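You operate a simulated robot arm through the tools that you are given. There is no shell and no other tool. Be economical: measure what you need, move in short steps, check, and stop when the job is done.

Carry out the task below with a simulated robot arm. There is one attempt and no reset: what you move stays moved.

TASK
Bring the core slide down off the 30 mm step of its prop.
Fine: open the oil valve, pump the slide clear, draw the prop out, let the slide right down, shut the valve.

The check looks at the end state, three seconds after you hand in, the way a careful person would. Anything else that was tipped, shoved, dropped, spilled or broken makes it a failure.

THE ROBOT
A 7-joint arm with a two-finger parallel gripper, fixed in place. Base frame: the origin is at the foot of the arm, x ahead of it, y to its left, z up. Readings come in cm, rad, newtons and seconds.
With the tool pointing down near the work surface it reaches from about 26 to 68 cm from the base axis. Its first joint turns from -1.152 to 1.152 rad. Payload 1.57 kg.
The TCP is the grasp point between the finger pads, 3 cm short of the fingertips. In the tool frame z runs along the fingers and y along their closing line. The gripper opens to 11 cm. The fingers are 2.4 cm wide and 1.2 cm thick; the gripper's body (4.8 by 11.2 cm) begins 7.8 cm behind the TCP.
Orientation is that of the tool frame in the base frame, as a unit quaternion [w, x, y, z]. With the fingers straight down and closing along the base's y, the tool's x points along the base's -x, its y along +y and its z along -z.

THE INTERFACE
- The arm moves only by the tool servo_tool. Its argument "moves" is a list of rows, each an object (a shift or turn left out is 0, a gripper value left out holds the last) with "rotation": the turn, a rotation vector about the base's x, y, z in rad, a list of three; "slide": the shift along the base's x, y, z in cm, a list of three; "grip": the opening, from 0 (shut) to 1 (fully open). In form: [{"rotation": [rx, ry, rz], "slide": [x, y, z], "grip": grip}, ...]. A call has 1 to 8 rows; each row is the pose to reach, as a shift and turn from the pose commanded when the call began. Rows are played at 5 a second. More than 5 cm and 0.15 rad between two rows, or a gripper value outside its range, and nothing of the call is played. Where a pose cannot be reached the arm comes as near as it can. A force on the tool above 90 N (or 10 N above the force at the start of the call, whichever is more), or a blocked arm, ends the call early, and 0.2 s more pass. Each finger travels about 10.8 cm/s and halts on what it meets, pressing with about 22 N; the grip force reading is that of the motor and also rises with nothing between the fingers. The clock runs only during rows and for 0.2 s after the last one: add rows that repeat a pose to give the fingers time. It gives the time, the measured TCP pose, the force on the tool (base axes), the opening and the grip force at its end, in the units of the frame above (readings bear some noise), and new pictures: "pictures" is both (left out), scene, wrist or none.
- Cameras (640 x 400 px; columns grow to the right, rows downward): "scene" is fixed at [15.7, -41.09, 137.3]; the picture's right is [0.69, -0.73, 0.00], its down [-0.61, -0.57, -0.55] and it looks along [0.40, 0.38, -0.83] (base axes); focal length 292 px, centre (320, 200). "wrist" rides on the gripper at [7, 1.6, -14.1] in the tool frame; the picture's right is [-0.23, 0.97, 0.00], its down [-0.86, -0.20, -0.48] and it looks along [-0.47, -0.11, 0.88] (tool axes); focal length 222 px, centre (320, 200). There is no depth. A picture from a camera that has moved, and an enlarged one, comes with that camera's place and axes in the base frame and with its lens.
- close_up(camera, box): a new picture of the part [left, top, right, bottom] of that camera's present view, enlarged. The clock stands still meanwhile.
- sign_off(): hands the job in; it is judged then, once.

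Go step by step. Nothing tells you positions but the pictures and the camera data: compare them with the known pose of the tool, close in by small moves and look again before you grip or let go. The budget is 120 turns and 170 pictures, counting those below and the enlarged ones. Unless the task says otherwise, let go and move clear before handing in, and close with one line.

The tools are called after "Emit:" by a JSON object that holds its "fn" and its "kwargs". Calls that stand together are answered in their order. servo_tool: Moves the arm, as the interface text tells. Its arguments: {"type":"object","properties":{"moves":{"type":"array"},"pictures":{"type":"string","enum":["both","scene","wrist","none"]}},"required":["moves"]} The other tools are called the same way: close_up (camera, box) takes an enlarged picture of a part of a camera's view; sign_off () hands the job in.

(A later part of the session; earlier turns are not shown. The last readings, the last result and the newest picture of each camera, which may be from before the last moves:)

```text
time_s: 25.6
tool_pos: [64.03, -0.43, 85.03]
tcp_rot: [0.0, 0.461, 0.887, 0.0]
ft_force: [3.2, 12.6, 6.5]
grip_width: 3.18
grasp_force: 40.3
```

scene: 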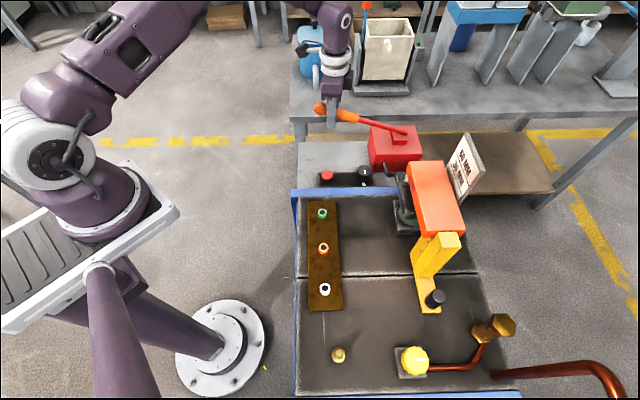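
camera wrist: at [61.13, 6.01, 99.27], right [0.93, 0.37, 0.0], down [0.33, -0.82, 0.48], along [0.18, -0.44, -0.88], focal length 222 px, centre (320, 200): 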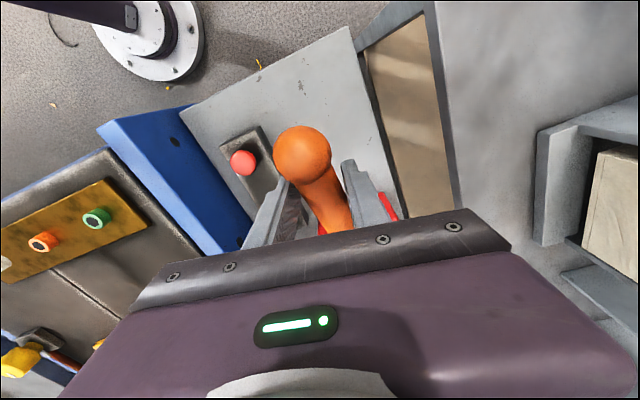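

Firm grip (3.2 cm). First pump stroke: I'll press the handle down slowly by 5 cm and check.

Emit:
{"fn": "servo_tool", "kwargs": {"moves": [{"slide": [0, 0, -1]}, {"slide": [-0.2, 0.3, -2]}, {"slide": [-0.3, 0.4, -3]}, {"slide": [-0.35, 0.5, -4]}, {"slide": [-0.35, 0.5, -5]}]}}

Emit:
{"fn": "close_up", "kwargs": {"camera": "scene", "box": [300, 80, 500, 205]}}

```text
time_s: 26.8
tool_pos: [63.65, -0.0, 79.86]
tcp_rot: [-0.001, 0.462, 0.887, -0.001]
ft_force: [-17.2, -8.4, 8.4]
grip_width: 3.21
grasp_force: 40.7
camera wrist: at [61.03, 6.61, 94.06], right [0.93, 0.37, 0.0], down [0.33, -0.81, 0.48], along [0.18, -0.45, -0.88], focal length 222 px, centre (320, 200)
```

scene: 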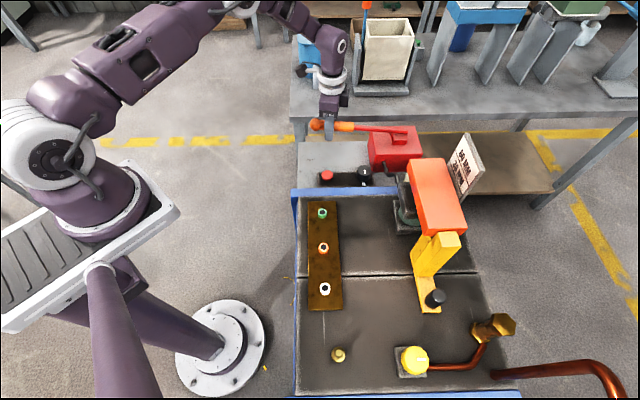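
wrist: 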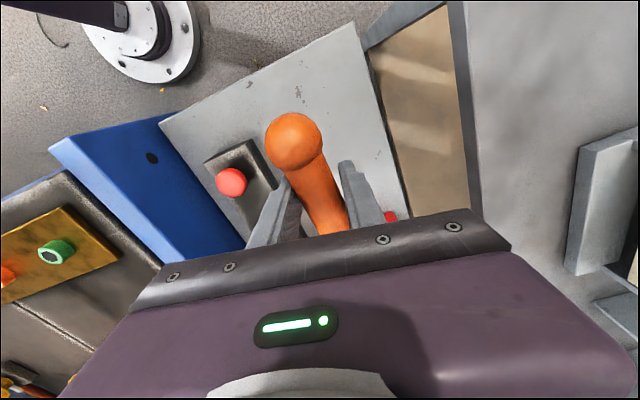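

```text
3.20 times, centred on (400, 142) of scene
camera zoom: at [15.64, -41.11, 137.3], right [0.69, -0.73, 0.0], down [-0.61, -0.57, -0.55], along [0.4, 0.38, -0.83], focal length 934 px, centre (64, 384)
```

zoom: 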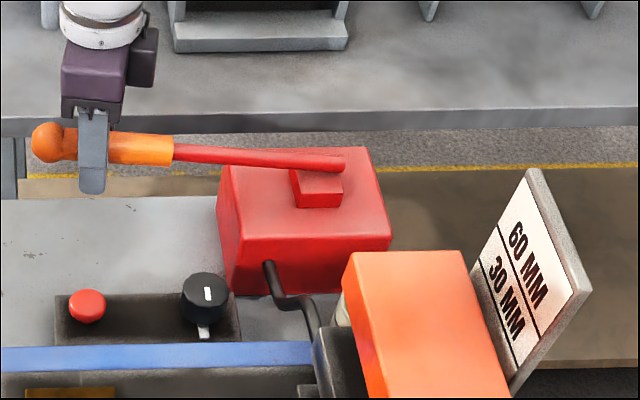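

It works: the slide rose a little. I'll compare at the prop contact.

Emit:
{"fn": "close_up", "kwargs": {"camera": "scene", "box": [380, 140, 500, 320]}}

```text
2.22 times, centred on (440, 230) of scene
camera zoom: at [15.64, -41.11, 137.3], right [0.69, -0.73, 0.0], down [-0.61, -0.57, -0.55], along [0.4, 0.38, -0.83], focal length 648 px, centre (53, 133)
```

zoom: 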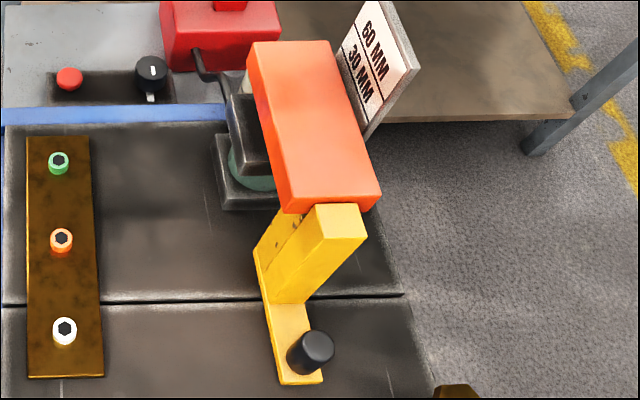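

Seems clear by some millimetres already. I'll do one more stroke for margin: up then down.

Emit:
{"fn": "servo_tool", "kwargs": {"moves": [{"slide": [0.1, -0.1, 1.3]}, {"slide": [0.2, -0.2, 2.6]}, {"slide": [0.35, -0.4, 3.9]}, {"slide": [0.35, -0.5, 5]}, {"slide": [0.35, -0.4, 3.9]}, {"slide": [0.2, -0.2, 2.6]}, {"slide": [0.1, -0.1, 1.3]}, {"slide": [0, 0, 0]}], "pictures": "none"}}

Emit:
{"fn": "close_up", "kwargs": {"camera": "scene", "box": [380, 140, 500, 320]}}

```text
time_s: 28.6
tool_pos: [63.55, -0.02, 80.01]
tcp_rot: [-0.001, 0.461, 0.887, 0.0]
ft_force: [-22.8, -8.1, 9.6]
grip_width: 3.2
grasp_force: 41.2
```

```text
2.22 times, centred on (440, 230) of scene
camera zoom: at [15.63, -41.11, 137.3], right [0.69, -0.73, 0.0], down [-0.61, -0.57, -0.55], along [0.4, 0.38, -0.83], focal length 648 px, centre (53, 133)
```

zoom: 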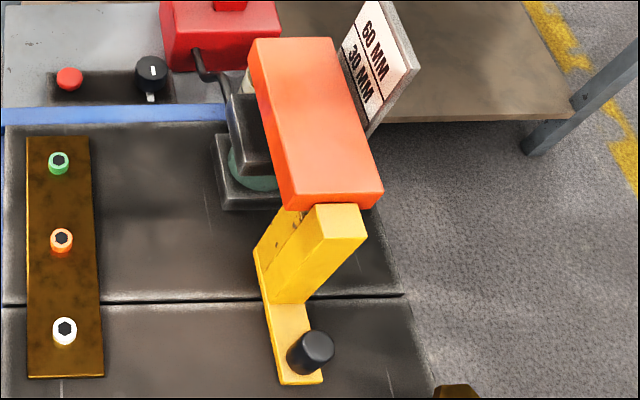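

The slide is now clearly up by about a centimetre and holding. I'll return the handle to where it was, release it and rise.

Emit:
{"fn": "servo_tool", "kwargs": {"moves": [{"slide": [0.1, -0.1, 1.3]}, {"slide": [0.2, -0.2, 2.6]}, {"slide": [0.35, -0.4, 3.9]}, {"slide": [0.35, -0.5, 5]}, {"slide": [0.35, -0.5, 5], "grip": 0.6}, {"slide": [0.35, -0.5, 5], "grip": 0.6}, {"slide": [0.35, -0.5, 9], "grip": 0.6}, {"slide": [0.35, -0.5, 13], "grip": 0.6}], "pictures": "scene"}}

Emit:
{"fn": "close_up", "kwargs": {"camera": "scene", "box": [380, 140, 500, 320]}}

```text
time_s: 30.4
tool_pos: [64.01, 0.09, 92.92]
tcp_rot: [-0.001, 0.462, 0.887, 0.0]
ft_force: [-2.0, 0.8, 0.1]
grip_width: 6.61
grasp_force: 0.1
```

scene: 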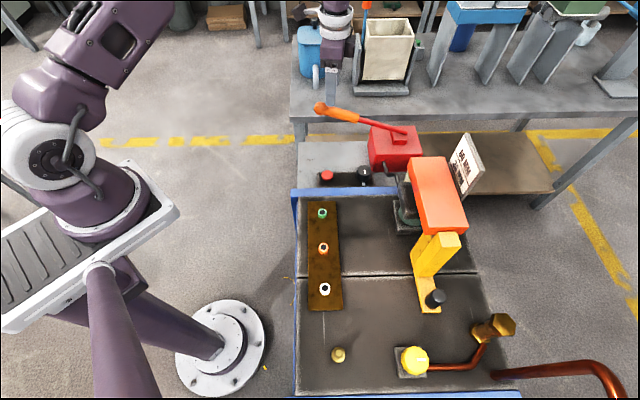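

```text
2.22 times, centred on (440, 230) of scene
camera zoom: at [15.7, -41.09, 137.3], right [0.69, -0.73, 0.0], down [-0.61, -0.57, -0.55], along [0.4, 0.38, -0.83], focal length 648 px, centre (53, 133)
```

zoom: 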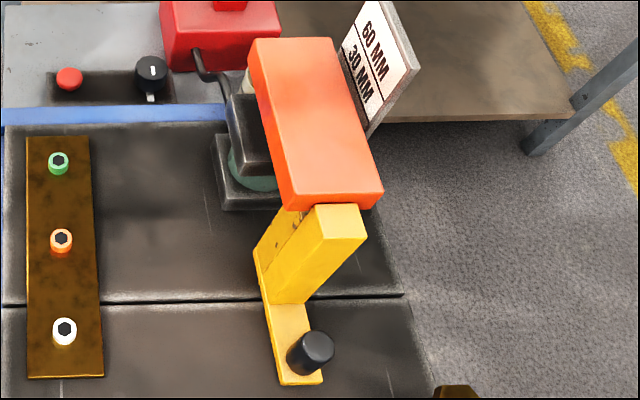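

The slide holds. Now to the prop: its black knob is near (44.5, -47). I'll travel high, turning the fingers so they close across the pull direction.

Emit:
{"fn": "servo_tool", "kwargs": {"moves": [{"slide": [-2, -1, 4], "rotation": [0, 0, 0.145]}, {"slide": [-4, -4, 7], "rotation": [0, 0, 0.29]}, {"slide": [-7, -7, 9], "rotation": [0, 0, 0.435]}, {"slide": [-10, -11, 9], "rotation": [0, 0, 0.58]}, {"slide": [-13, -14.5, 9], "rotation": [0, 0, 0.725]}, {"slide": [-16, -18, 9], "rotation": [0, 0, 0.87]}, {"slide": [-18, -22, 9], "rotation": [0, 0, 1.015]}, {"slide": [-20, -26, 9], "rotation": [0, 0, 1.16]}], "pictures": "none"}}

Emit:
{"fn": "servo_tool", "kwargs": {"moves": [{"slide": [0, -4, 0], "rotation": [0, 0, 0.145]}, {"slide": [0, -8, 0], "rotation": [0, 0, 0.29]}, {"slide": [-0.5, -12, -1], "rotation": [0, 0, 0.435]}, {"slide": [-1, -16, -3], "rotation": [0, 0, 0.57]}, {"slide": [-1, -20, -5], "rotation": [0, 0, 0.57]}]}}

```text
time_s: 32.2
tool_pos: [44.31, -26.55, 102.18]
tcp_rot: [0.0, -0.101, 0.995, 0.0]
ft_force: [-0.9, -0.7, 0.7]
grip_width: 6.59
grasp_force: 0.1
```

```text
time_s: 33.4
tool_pos: [43.39, -46.61, 96.6]
tcp_rot: [-0.001, -0.376, 0.927, 0.001]
ft_force: [0.3, 0.4, -0.2]
grip_width: 6.59
grasp_force: 0.1
camera wrist: at [37.2, -50.37, 110.82], right [-0.52, 0.86, 0.0], down [0.75, 0.45, 0.48], along [0.41, 0.25, -0.88], focal length 222 px, centre (320, 200)
```

scene: 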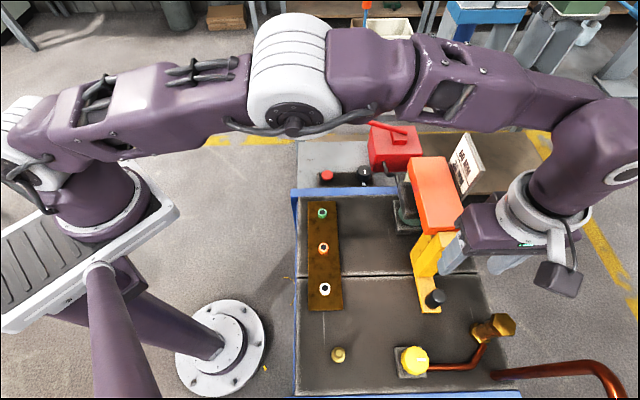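
wrist: 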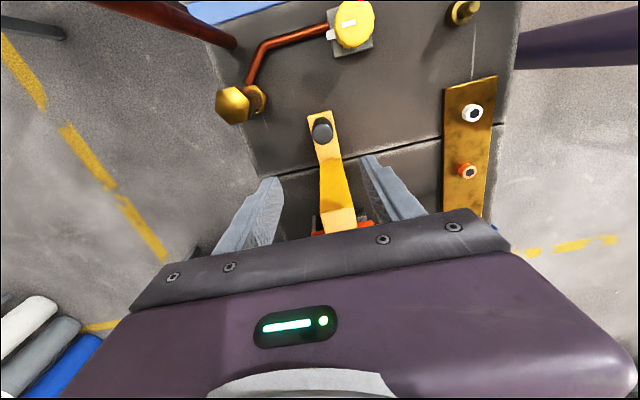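

The prop's knob is about (43.7, -46.6). I'll descend to just above it and check again.

Emit:
{"fn": "servo_tool", "kwargs": {"moves": [{"slide": [0.2, 0, -4]}, {"slide": [0.2, 0, -8]}, {"slide": [0.2, 0, -12]}, {"slide": [0.2, 0, -15]}]}}

Emit:
{"fn": "close_up", "kwargs": {"camera": "wrist", "box": [200, 80, 440, 230]}}

Emit:
{"fn": "close_up", "kwargs": {"camera": "scene", "box": [360, 180, 560, 305]}}

```text
time_s: 34.4
tool_pos: [43.77, -46.74, 84.23]
tcp_rot: [0.001, -0.377, 0.926, -0.006]
ft_force: [-2.2, -0.3, 21.6]
grip_width: 6.62
grasp_force: 0.1
stopped in row 4: the force on the tool passed its limit (the readings are from after the stop); the commanded pose is now the measured one
camera wrist: at [37.46, -50.34, 98.46], right [-0.52, 0.86, -0.01], down [0.75, 0.46, 0.48], along [0.42, 0.24, -0.88], focal length 222 px, centre (320, 200)
```

scene: 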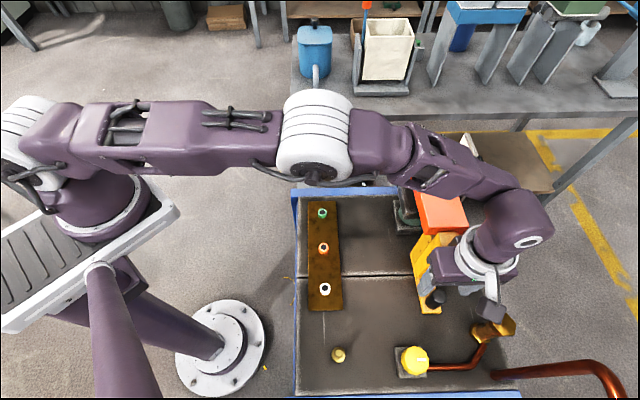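
wrist: 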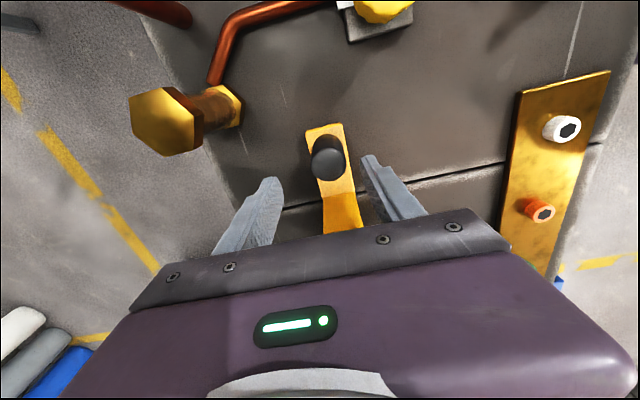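

```text
2.67 times, centred on (320, 155) of wrist
camera zoom: at [37.46, -50.34, 98.46], right [-0.52, 0.86, -0.01], down [0.75, 0.46, 0.48], along [0.42, 0.24, -0.88], focal length 592 px, centre (320, 320)
```

zoom: 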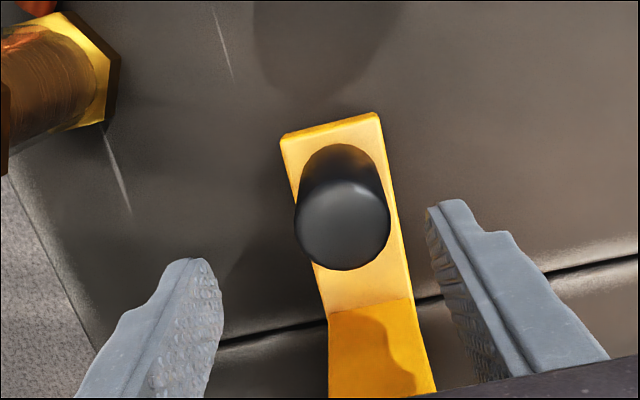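

```text
3.20 times, centred on (460, 242) of scene
camera zoom: at [15.67, -41.07, 137.31], right [0.69, -0.73, 0.0], down [-0.61, -0.57, -0.55], along [0.4, 0.38, -0.83], focal length 934 px, centre (-128, 64)
```

zoom: 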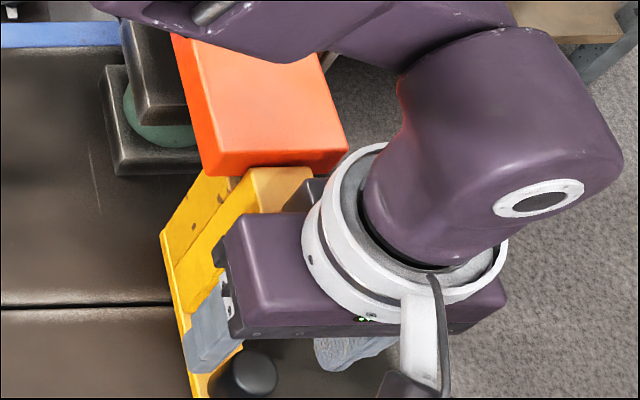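

Something touched the hand at this height, though the fingers look free. I'll look closely before moving on.

Emit:
{"fn": "close_up", "kwargs": {"camera": "scene", "box": [410, 210, 506, 270]}}

Emit:
{"fn": "close_up", "kwargs": {"camera": "scene", "box": [410, 240, 538, 320]}}

Emit:
{"fn": "close_up", "kwargs": {"camera": "wrist", "box": [160, 140, 480, 340]}}

```text
6.67 times, centred on (458, 240) of scene
camera zoom: at [15.67, -41.07, 137.31], right [0.69, -0.73, 0.0], down [-0.61, -0.57, -0.55], along [0.4, 0.38, -0.83], focal length 1945 px, centre (-600, -67)
```

zoom: 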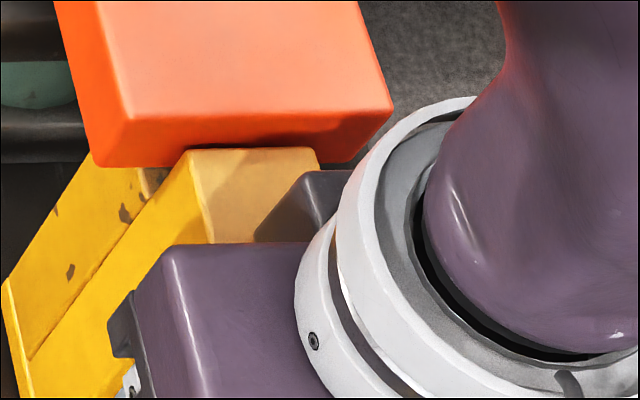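

```text
5.00 times, centred on (474, 280) of scene
camera zoom: at [15.67, -41.07, 137.31], right [0.69, -0.73, 0.0], down [-0.61, -0.57, -0.55], along [0.4, 0.38, -0.83], focal length 1459 px, centre (-450, -200)
```

zoom: 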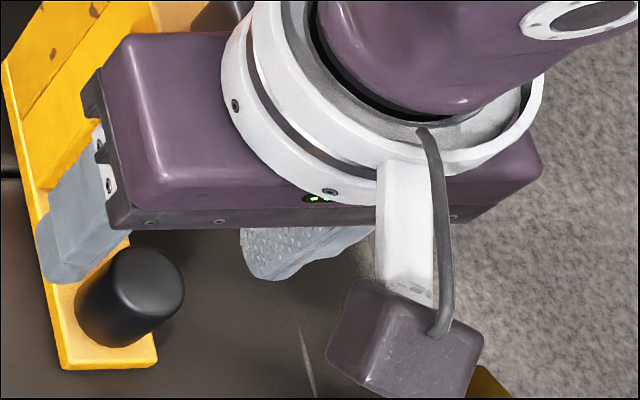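

```text
2.00 times, centred on (320, 240) of wrist
camera zoom: at [37.46, -50.34, 98.46], right [-0.52, 0.86, -0.01], down [0.75, 0.46, 0.48], along [0.42, 0.24, -0.88], focal length 444 px, centre (320, 120)
```

zoom: 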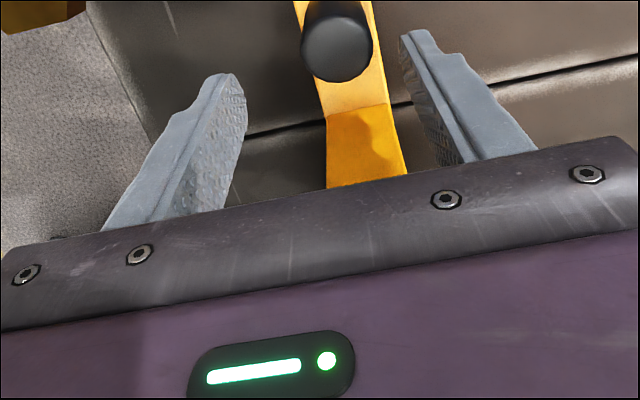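

A dark box on the hand's slide-facing side is touching the prop's tall step. I'll rise, lean the hand 0.3 rad outward (away from the block) and come down again.

Emit:
{"fn": "servo_tool", "kwargs": {"moves": [{"slide": [0, 0, 2]}, {"slide": [0, 0.5, 4], "rotation": [0.1, -0.104, 0]}, {"slide": [0, 0.5, 4], "rotation": [0.2, -0.208, 0]}, {"slide": [0, 0.5, 4], "rotation": [0.24, -0.25, 0]}, {"slide": [-0.3, 0.4, 1], "rotation": [0.24, -0.25, 0]}, {"slide": [-0.3, 0.4, -2], "rotation": [0.24, -0.25, 0]}, {"slide": [-0.3, 0.4, -4.5], "rotation": [0.24, -0.25, 0]}]}}

Emit:
{"fn": "close_up", "kwargs": {"camera": "wrist", "box": [200, 80, 440, 230]}}

Emit:
{"fn": "close_up", "kwargs": {"camera": "scene", "box": [380, 210, 540, 310]}}

```text
time_s: 36.0
tool_pos: [43.28, -46.24, 79.64]
tcp_rot: [0.16, -0.371, 0.913, 0.06]
ft_force: [-0.4, 1.0, -0.1]
grip_width: 6.62
grasp_force: 0.1
camera wrist: at [33.96, -52.91, 90.66], right [-0.52, 0.85, 0.07], down [0.6, 0.31, 0.74], along [0.61, 0.43, -0.67], focal length 222 px, centre (320, 200)
```

scene: 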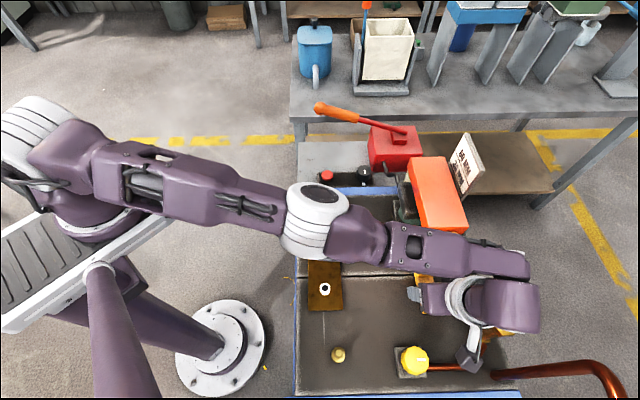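
wrist: 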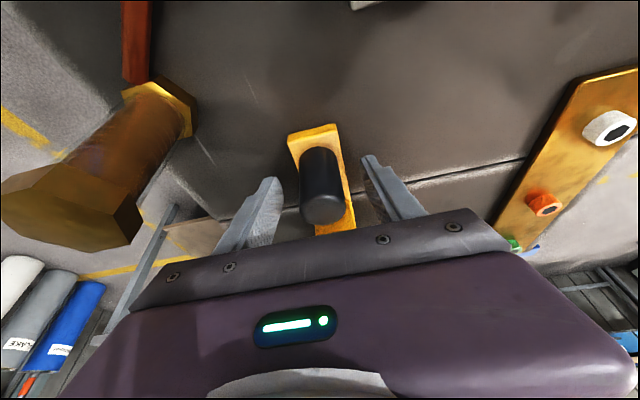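

```text
2.67 times, centred on (320, 155) of wrist
camera zoom: at [33.96, -52.91, 90.66], right [-0.52, 0.85, 0.07], down [0.6, 0.31, 0.74], along [0.61, 0.43, -0.67], focal length 592 px, centre (320, 320)
```

zoom: 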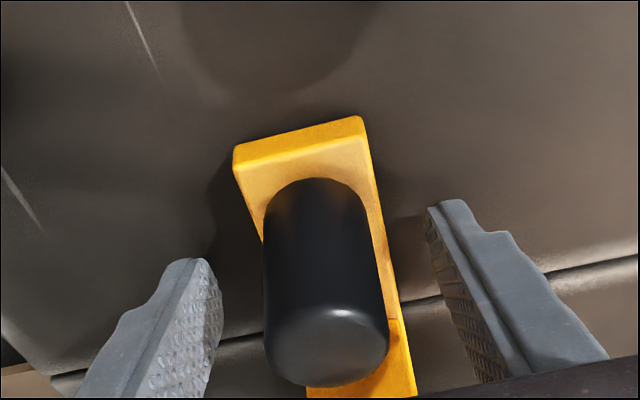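

```text
4.00 times, centred on (460, 260) of scene
camera zoom: at [15.7, -41.09, 137.3], right [0.69, -0.73, 0.0], down [-0.61, -0.57, -0.55], along [0.4, 0.38, -0.83], focal length 1167 px, centre (-240, -40)
```

zoom: 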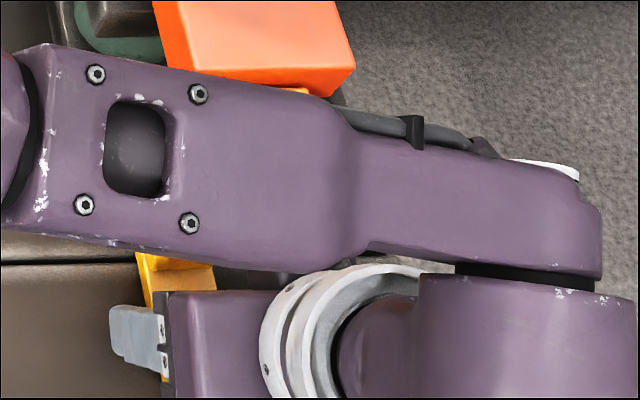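

Re-checking with both cameras, the mould's top is at about z≈75 (so the knob spans ~76–80.5 at about (43, -46.5)), and the fingers already straddle it. I'll centre slightly and close.

Emit:
{"fn": "servo_tool", "kwargs": {"moves": [{"slide": [-0.35, -0.35, -0.1]}, {"slide": [-0.35, -0.35, -0.1], "grip": 0.15}, {"slide": [-0.35, -0.35, -0.1], "grip": 0.15}, {"slide": [-0.35, -0.35, -0.1], "grip": 0.15}], "pictures": "wrist"}}

Emit:
{"fn": "close_up", "kwargs": {"camera": "wrist", "box": [200, 80, 440, 230]}}

```text
time_s: 37.0
tool_pos: [43.67, -45.84, 79.78]
tcp_rot: [0.161, -0.383, 0.908, 0.063]
ft_force: [-21.1, 19.9, 3.5]
grip_width: 4.17
grasp_force: 13.7
out of reach, approached as far as the arm can: row 1
camera wrist: at [34.51, -52.78, 90.68], right [-0.55, 0.83, 0.07], down [0.59, 0.32, 0.74], along [0.6, 0.45, -0.67], focal length 222 px, centre (320, 200)
```

wrist: 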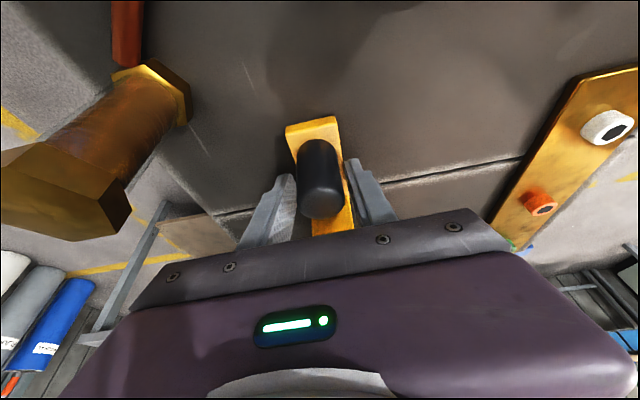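

```text
2.67 times, centred on (320, 155) of wrist
camera zoom: at [34.51, -52.78, 90.68], right [-0.55, 0.83, 0.07], down [0.59, 0.32, 0.74], along [0.6, 0.45, -0.67], focal length 592 px, centre (320, 320)
```

zoom: 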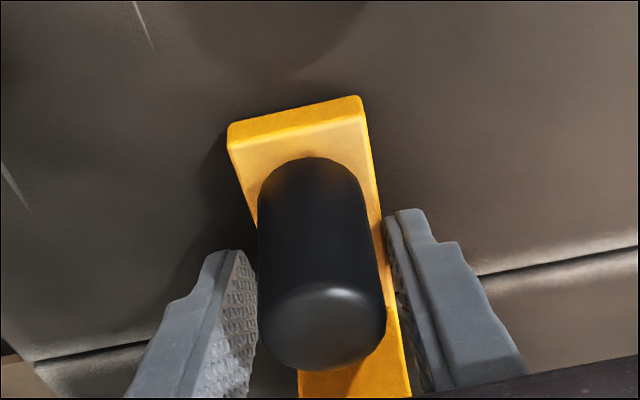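

The leaned pose is at the limit of the arm's reach, so pulling from here is unsafe. Better: grip the prop's tall block from above with the tool vertical. I'll let go, rise, and straighten.

Emit:
{"fn": "servo_tool", "kwargs": {"moves": [{"slide": [0.6, 0.6, 0], "grip": 0.6}, {"slide": [0.6, 0.6, 0], "grip": 0.6}, {"slide": [0.6, 0.6, 4]}, {"slide": [0.6, 0.6, 8]}, {"slide": [0.6, 0.6, 12], "rotation": [-0.1, 0.104, 0]}, {"slide": [0.6, 0.6, 16], "rotation": [-0.2, 0.208, 0]}, {"slide": [0.6, 0.6, 20], "rotation": [-0.24, 0.25, 0]}]}}

Emit:
{"fn": "close_up", "kwargs": {"camera": "wrist", "box": [200, 80, 440, 230]}}

```text
time_s: 38.6
tool_pos: [43.89, -46.48, 99.23]
tcp_rot: [0.0, -0.377, 0.926, -0.005]
ft_force: [0.1, -0.5, 0.1]
grip_width: 6.6
grasp_force: 0.0
out of reach, approached as far as the arm can: row 3
camera wrist: at [37.66, -50.05, 113.52], right [-0.52, 0.86, -0.01], down [0.75, 0.46, 0.48], along [0.41, 0.24, -0.88], focal length 222 px, centre (320, 200)
```

scene: 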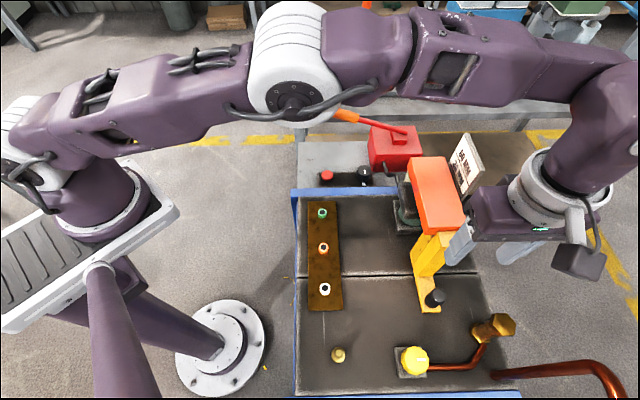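
wrist: 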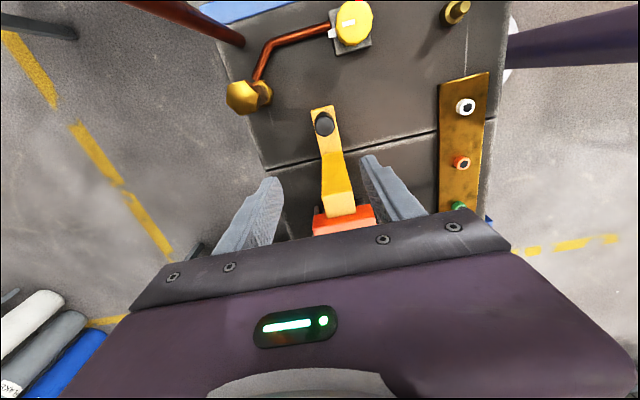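

```text
2.67 times, centred on (320, 155) of wrist
camera zoom: at [37.66, -50.05, 113.52], right [-0.52, 0.86, -0.01], down [0.75, 0.46, 0.48], along [0.41, 0.24, -0.88], focal length 592 px, centre (320, 320)
```

zoom: 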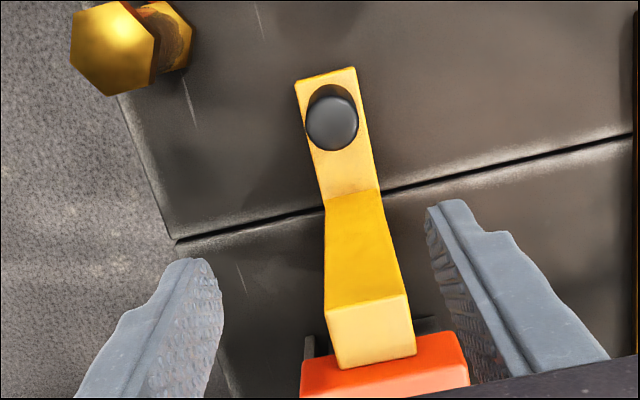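

Clear view now: the tall block's top is centred near (47.2, -42, z 91.5), 3.5 cm wide, with the slide about 0.8 cm behind it. I'll centre the fingers over it and lower around it.

Emit:
{"fn": "servo_tool", "kwargs": {"moves": [{"slide": [1.5, 2, -1]}, {"slide": [3.1, 4.3, -2]}, {"slide": [3.1, 4.3, -4]}]}}

Emit:
{"fn": "close_up", "kwargs": {"camera": "wrist", "box": [200, 80, 440, 230]}}

Emit:
{"fn": "close_up", "kwargs": {"camera": "scene", "box": [380, 160, 540, 260]}}

```text
time_s: 39.4
tool_pos: [46.86, -41.86, 95.51]
tcp_rot: [0.0, -0.377, 0.926, -0.004]
ft_force: [0.2, 1.0, -0.2]
grip_width: 6.59
grasp_force: 0.1
camera wrist: at [40.61, -45.46, 109.59], right [-0.52, 0.86, -0.01], down [0.75, 0.46, 0.48], along [0.41, 0.24, -0.88], focal length 222 px, centre (320, 200)
```

scene: 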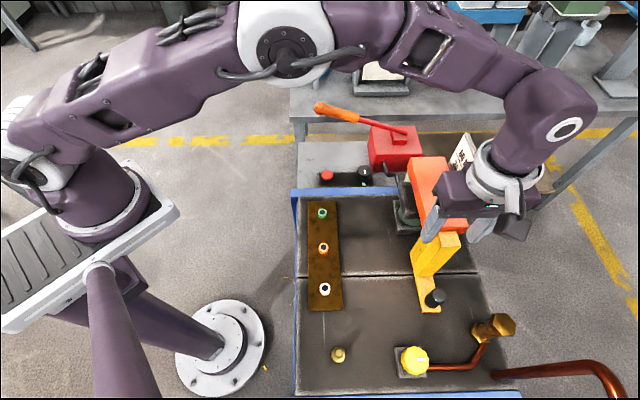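
wrist: 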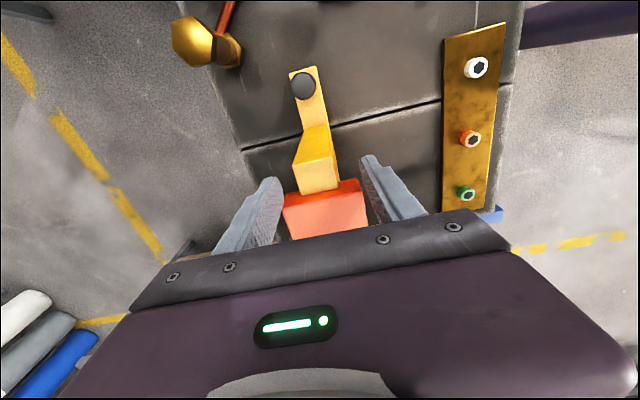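

```text
2.67 times, centred on (320, 155) of wrist
camera zoom: at [40.61, -45.46, 109.59], right [-0.52, 0.86, -0.01], down [0.75, 0.46, 0.48], along [0.41, 0.24, -0.88], focal length 592 px, centre (320, 320)
```

zoom: 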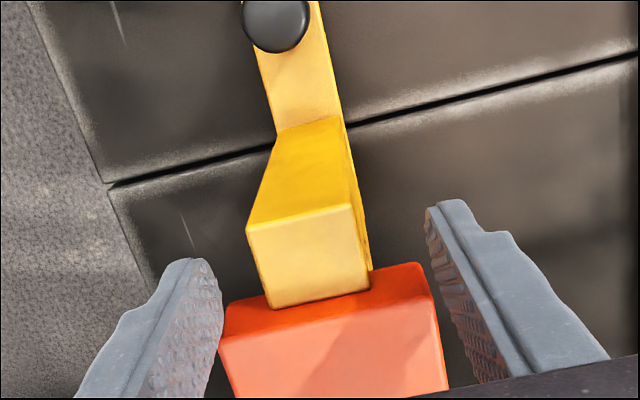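

```text
4.00 times, centred on (460, 210) of scene
camera zoom: at [15.71, -41.09, 137.3], right [0.69, -0.73, 0.0], down [-0.61, -0.57, -0.55], along [0.4, 0.38, -0.83], focal length 1167 px, centre (-240, 160)
```

zoom: 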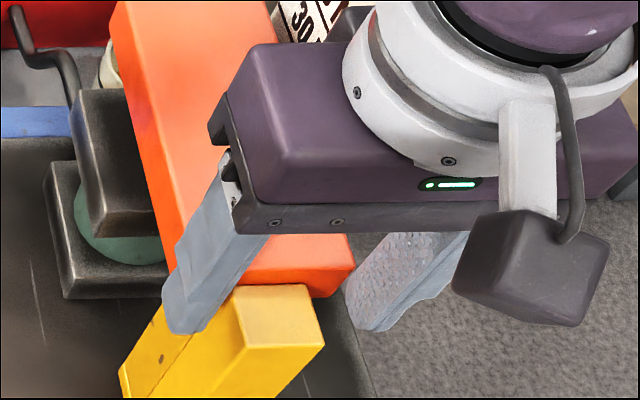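

I'll nudge 0.35 cm sideways to centre, lower 5 cm and check.

Emit:
{"fn": "servo_tool", "kwargs": {"moves": [{"slide": [0.25, -0.28, -1]}, {"slide": [0.25, -0.28, -3]}, {"slide": [0.25, -0.28, -5]}]}}

Emit:
{"fn": "close_up", "kwargs": {"camera": "scene", "box": [380, 160, 540, 260]}}

```text
time_s: 40.2
tool_pos: [47.05, -41.94, 90.74]
tcp_rot: [0.001, -0.377, 0.926, -0.004]
ft_force: [-0.3, 0.7, 0.3]
grip_width: 6.63
grasp_force: 0.1
camera wrist: at [40.79, -45.61, 104.77], right [-0.52, 0.86, -0.01], down [0.75, 0.46, 0.48], along [0.41, 0.24, -0.88], focal length 222 px, centre (320, 200)
```

scene: 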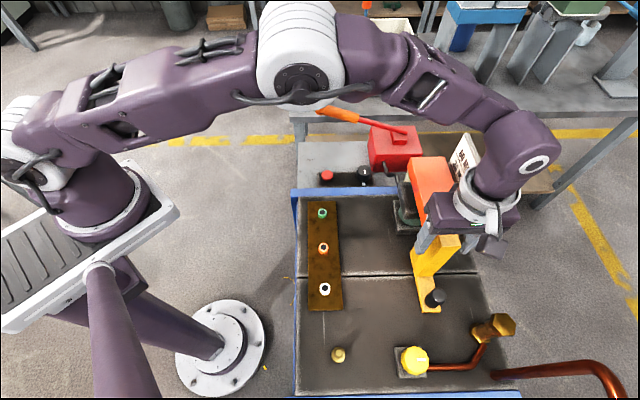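
wrist: 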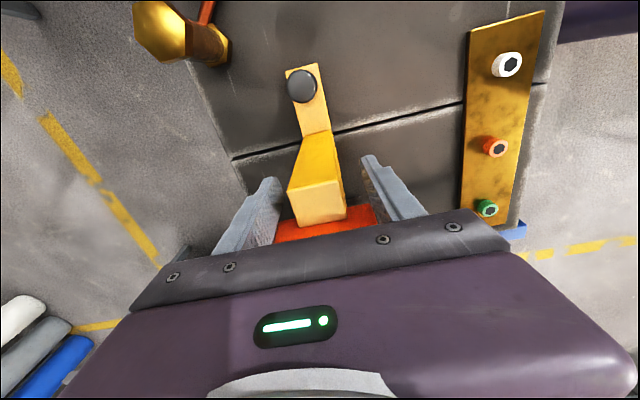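

```text
4.00 times, centred on (460, 210) of scene
camera zoom: at [15.7, -41.09, 137.3], right [0.69, -0.73, 0.0], down [-0.61, -0.57, -0.55], along [0.4, 0.38, -0.83], focal length 1167 px, centre (-240, 160)
```

zoom: 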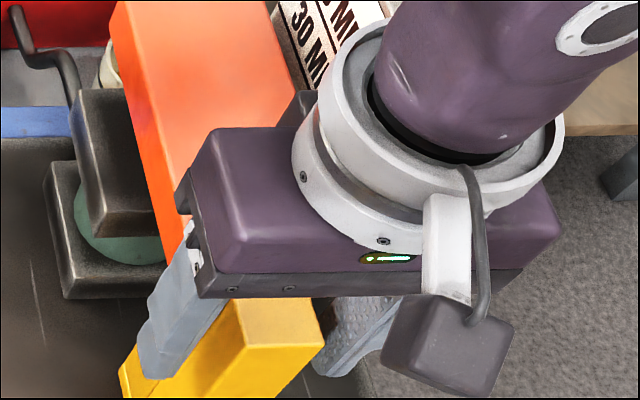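

Well straddled. I'll close on the block.

Emit:
{"fn": "servo_tool", "kwargs": {"moves": [{"slide": [0.12, -0.12, 0], "grip": 0.2}, {"slide": [0.12, -0.12, 0], "grip": 0.2}, {"slide": [0.12, -0.12, 0], "grip": 0.2}], "pictures": "wrist"}}

```text
time_s: 41.0
tool_pos: [47.13, -42.08, 90.63]
tcp_rot: [0.0, -0.378, 0.926, -0.004]
ft_force: [1.7, -0.5, 3.8]
grip_width: 3.4
grasp_force: 42.0
camera wrist: at [40.88, -45.72, 104.75], right [-0.52, 0.85, -0.01], down [0.75, 0.46, 0.48], along [0.41, 0.24, -0.88], focal length 222 px, centre (320, 200)
```

wrist: 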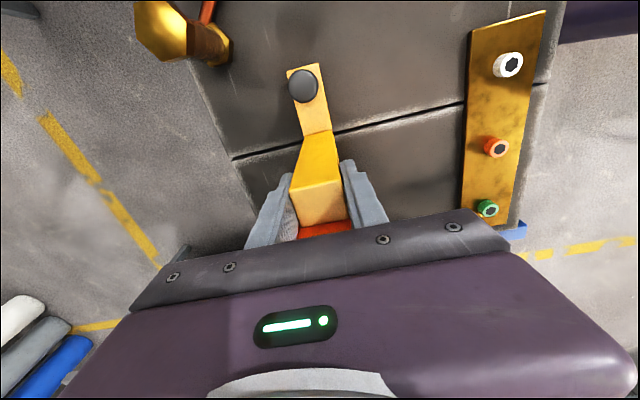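

Firm, balanced grip. I'll draw the prop outward 2 cm along its strap and check.

Emit:
{"fn": "servo_tool", "kwargs": {"moves": [{"slide": [-0.35, -0.35, 0.1]}, {"slide": [-0.7, -0.7, 0.1]}, {"slide": [-1.05, -1.05, 0.1]}, {"slide": [-1.4, -1.4, 0.1]}]}}

Emit:
{"fn": "close_up", "kwargs": {"camera": "scene", "box": [380, 140, 540, 320]}}

```text
time_s: 42.0
tool_pos: [45.79, -43.39, 90.63]
tcp_rot: [0.001, -0.377, 0.926, -0.003]
ft_force: [4.7, -1.8, -8.5]
grip_width: 3.42
grasp_force: 41.7
camera wrist: at [39.48, -47.13, 104.76], right [-0.52, 0.86, -0.01], down [0.75, 0.46, 0.48], along [0.41, 0.24, -0.88], focal length 222 px, centre (320, 200)
```

scene: 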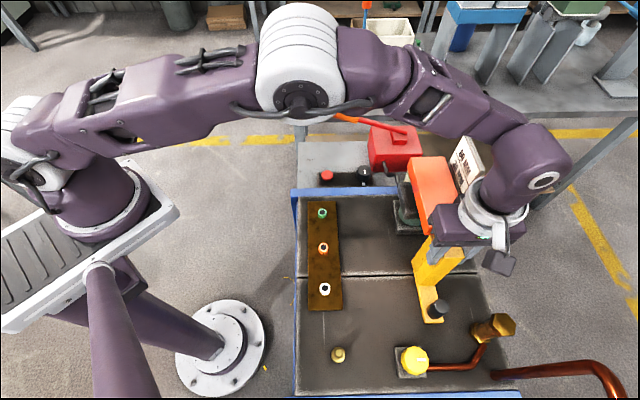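
wrist: 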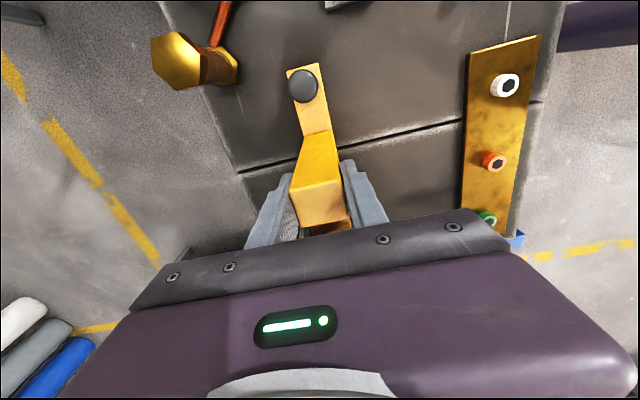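

```text
2.22 times, centred on (460, 230) of scene
camera zoom: at [15.73, -41.11, 137.29], right [0.69, -0.73, 0.0], down [-0.61, -0.57, -0.55], along [0.4, 0.38, -0.83], focal length 648 px, centre (9, 133)
```

zoom: 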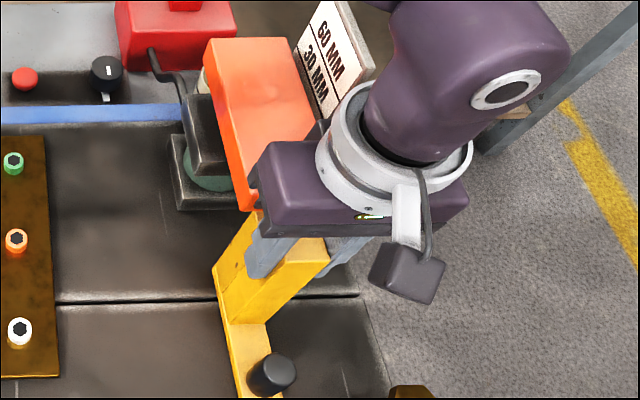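

The prop slides freely and the slide stays up. I'll draw on another 5 cm, stopping short of the copper line.

Emit:
{"fn": "servo_tool", "kwargs": {"moves": [{"slide": [-0.6, -0.6, 0]}, {"slide": [-1.2, -1.2, 0]}, {"slide": [-1.8, -1.8, 0]}, {"slide": [-2.4, -2.4, 0]}, {"slide": [-3.0, -3.0, 0]}, {"slide": [-3.5, -3.5, 0]}]}}

Emit:
{"fn": "close_up", "kwargs": {"camera": "scene", "box": [380, 200, 540, 380]}}

```text
time_s: 43.4
tool_pos: [41.87, -47.33, 90.78]
tcp_rot: [-0.002, -0.375, 0.927, -0.006]
ft_force: [0.0, -0.4, -0.6]
grip_width: 2.22
grasp_force: 0.0
camera wrist: at [35.72, -50.82, 104.91], right [-0.51, 0.86, -0.01], down [0.75, 0.46, 0.47], along [0.41, 0.23, -0.88], focal length 222 px, centre (320, 200)
```

scene: 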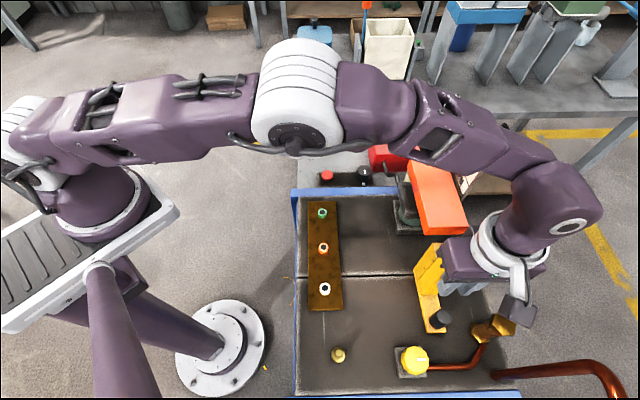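
wrist: 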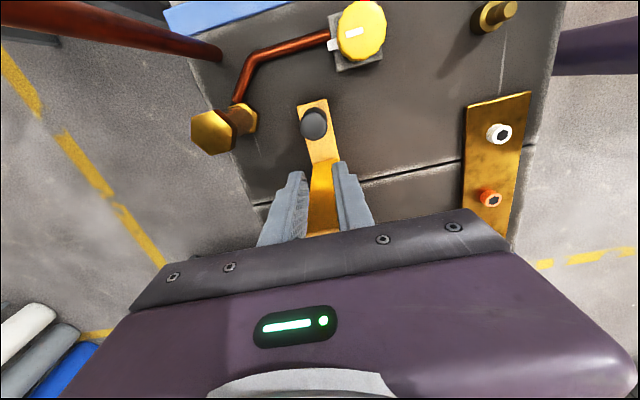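

```text
2.22 times, centred on (460, 290) of scene
camera zoom: at [15.69, -41.1, 137.3], right [0.69, -0.73, 0.0], down [-0.61, -0.57, -0.55], along [0.4, 0.38, -0.83], focal length 648 px, centre (9, 0)
```

zoom: 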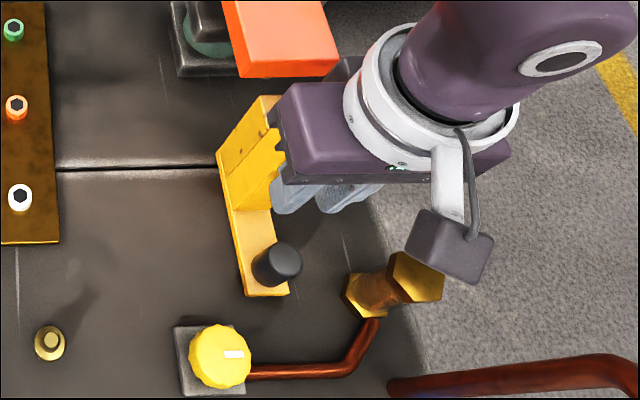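

The fingers slipped off the block partway; the prop is standing but only ~4 cm out. I'll rise and look at it.

Emit:
{"fn": "servo_tool", "kwargs": {"moves": [{"slide": [-0.3, -0.3, 2]}, {"slide": [-0.3, -0.3, 6], "grip": 0.55}, {"slide": [-0.3, -0.3, 9]}]}}

Emit:
{"fn": "close_up", "kwargs": {"camera": "wrist", "box": [200, 80, 440, 230]}}

Emit:
{"fn": "close_up", "kwargs": {"camera": "scene", "box": [380, 180, 540, 360]}}

```text
time_s: 44.2
tool_pos: [41.79, -47.19, 99.68]
tcp_rot: [0.0, -0.377, 0.926, -0.003]
ft_force: [-0.4, -0.2, 0.4]
grip_width: 6.04
grasp_force: 0.1
camera wrist: at [35.65, -50.81, 113.76], right [-0.52, 0.86, -0.01], down [0.75, 0.46, 0.48], along [0.41, 0.24, -0.88], focal length 222 px, centre (320, 200)
```

scene: 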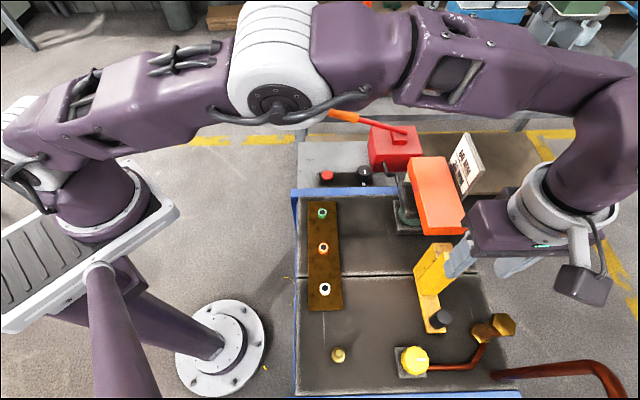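
wrist: 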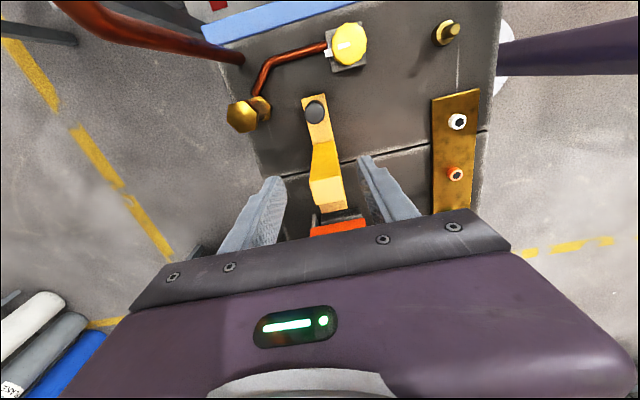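

```text
2.67 times, centred on (320, 155) of wrist
camera zoom: at [35.65, -50.81, 113.76], right [-0.52, 0.86, -0.01], down [0.75, 0.46, 0.48], along [0.41, 0.24, -0.88], focal length 592 px, centre (320, 320)
```

zoom: 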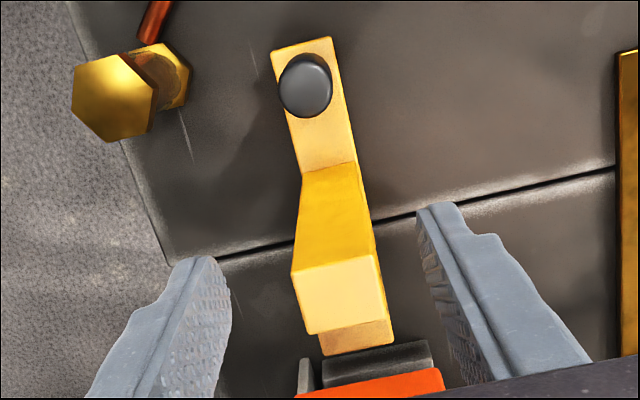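

```text
2.22 times, centred on (460, 270) of scene
camera zoom: at [15.7, -41.09, 137.3], right [0.69, -0.73, 0.0], down [-0.61, -0.57, -0.55], along [0.4, 0.38, -0.83], focal length 648 px, centre (9, 44)
```

zoom: 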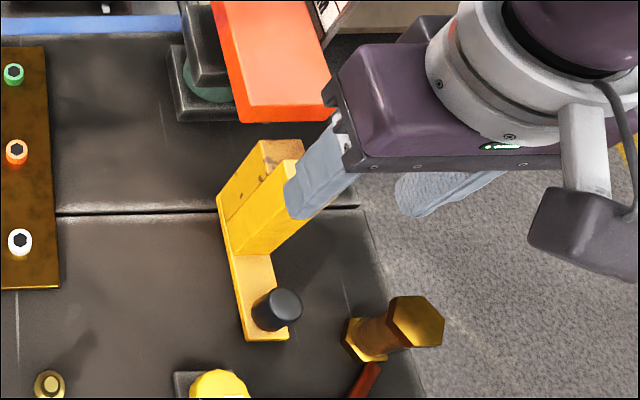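

The prop has come 4.1 cm and stands square; the low step may not be fully clear yet. I'll regrip the block deeper and pull more slowly another 3.3 cm.

Emit:
{"fn": "servo_tool", "kwargs": {"moves": [{"slide": [1.4, 1.3, -1]}, {"slide": [2.7, 2.45, -2]}, {"slide": [2.7, 2.45, -5]}, {"slide": [2.7, 2.45, -8]}, {"slide": [2.7, 2.45, -10.8]}], "pictures": "wrist"}}

```text
time_s: 45.4
tool_pos: [44.59, -44.85, 88.86]
tcp_rot: [0.001, -0.378, 0.926, -0.004]
ft_force: [0.4, -0.1, 0.0]
grip_width: 6.05
grasp_force: 0.0
camera wrist: at [38.38, -48.49, 102.99], right [-0.52, 0.86, -0.01], down [0.75, 0.46, 0.48], along [0.41, 0.24, -0.88], focal length 222 px, centre (320, 200)
```

wrist: 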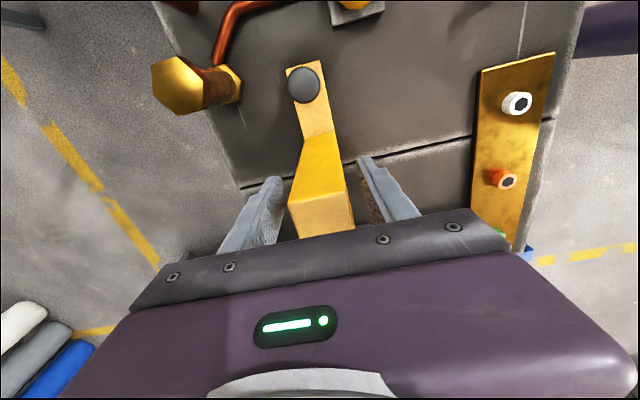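

Emit:
{"fn": "servo_tool", "kwargs": {"moves": [{"grip": 0.15}, {"grip": 0.15}, {"grip": 0.15}], "pictures": "none"}}

Emit:
{"fn": "servo_tool", "kwargs": {"moves": [{"slide": [-0.2, -0.2, 0.15]}, {"slide": [-0.45, -0.45, 0.15]}, {"slide": [-0.7, -0.7, 0.15]}, {"slide": [-0.95, -0.95, 0.15]}, {"slide": [-1.2, -1.2, 0.15]}, {"slide": [-1.45, -1.45, 0.15]}, {"slide": [-1.7, -1.7, 0.15]}]}}

```text
time_s: 46.2
tool_pos: [44.38, -44.64, 88.8]
tcp_rot: [-0.001, -0.378, 0.926, 0.0]
ft_force: [-16.2, 17.6, 5.1]
grip_width: 3.39
grasp_force: 42.0
```

```text
time_s: 47.8
tool_pos: [42.74, -46.64, 89.09]
tcp_rot: [0.0, -0.377, 0.926, -0.003]
ft_force: [-11.4, 23.7, 0.8]
grip_width: 3.78
grasp_force: 11.9
camera wrist: at [36.62, -50.26, 103.1], right [-0.52, 0.86, -0.01], down [0.75, 0.46, 0.48], along [0.41, 0.24, -0.88], focal length 222 px, centre (320, 200)
```

scene: 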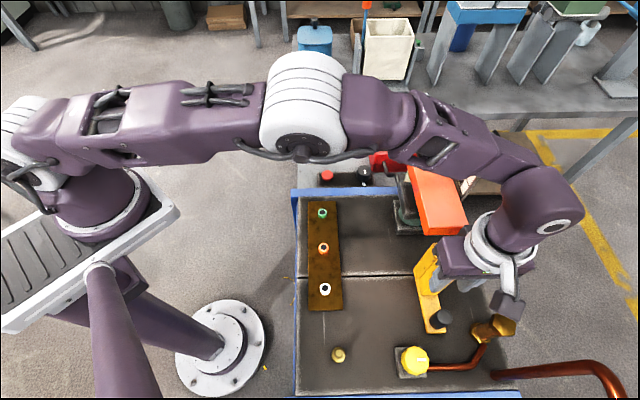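
wrist: 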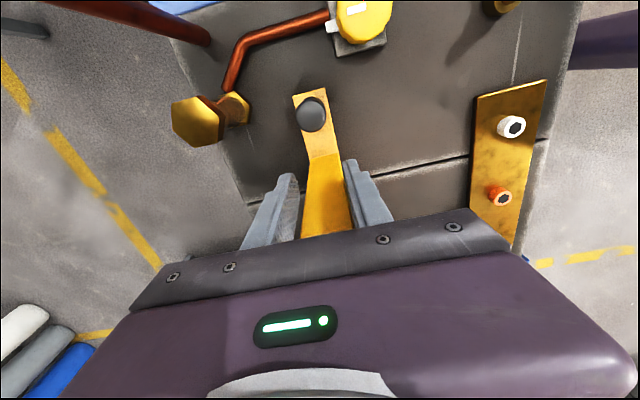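

The prop didn't move further; nothing visible blocks it, so its guide seems at the end of travel. I'll let go, back off and check that it's clear of the slide.

Emit:
{"fn": "servo_tool", "kwargs": {"moves": [{"grip": 0.6}, {"grip": 0.6}, {"grip": 0.6, "slide": [0, 0, 4]}, {"grip": 0.6, "slide": [0, 0, 9]}, {"slide": [-2, 3, 12]}, {"slide": [-5, 6, 14]}, {"slide": [-8, 9, 14]}, {"slide": [-11, 12, 14]}]}}

Emit:
{"fn": "close_up", "kwargs": {"camera": "scene", "box": [370, 140, 530, 340]}}

Emit:
{"fn": "close_up", "kwargs": {"camera": "wrist", "box": [100, 80, 420, 280]}}

```text
time_s: 49.6
tool_pos: [31.96, -34.53, 102.73]
tcp_rot: [0.0, -0.377, 0.926, -0.005]
ft_force: [0.0, 0.7, -0.4]
grip_width: 6.59
grasp_force: 0.1
camera wrist: at [25.77, -38.14, 116.94], right [-0.52, 0.86, -0.01], down [0.75, 0.46, 0.48], along [0.41, 0.24, -0.88], focal length 222 px, centre (320, 200)
```

scene: 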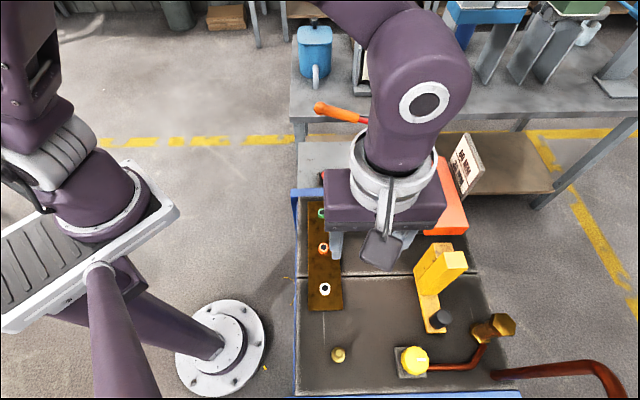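
wrist: 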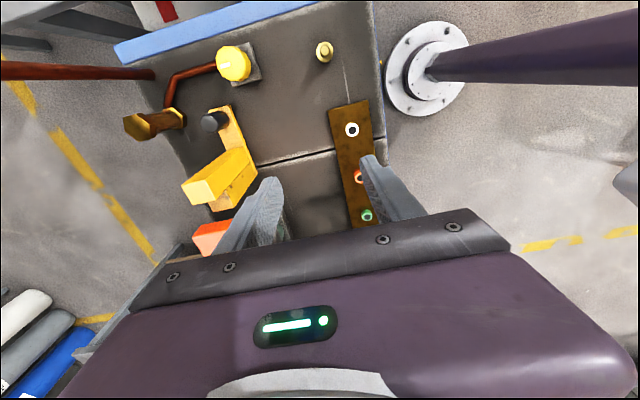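

```text
2.00 times, centred on (450, 240) of scene
camera zoom: at [15.7, -41.09, 137.3], right [0.69, -0.73, 0.0], down [-0.61, -0.57, -0.55], along [0.4, 0.38, -0.83], focal length 584 px, centre (60, 120)
```

zoom: 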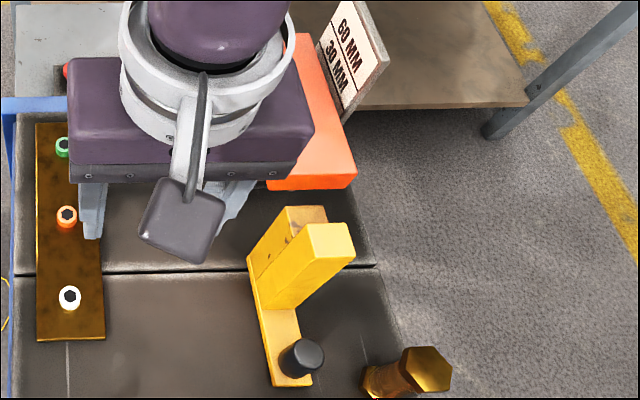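

```text
2.00 times, centred on (260, 180) of wrist
camera zoom: at [25.77, -38.14, 116.94], right [-0.52, 0.86, -0.01], down [0.75, 0.46, 0.48], along [0.41, 0.24, -0.88], focal length 444 px, centre (440, 240)
```

zoom: 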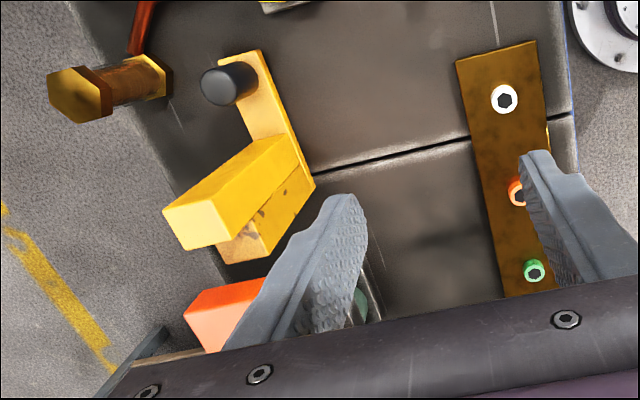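

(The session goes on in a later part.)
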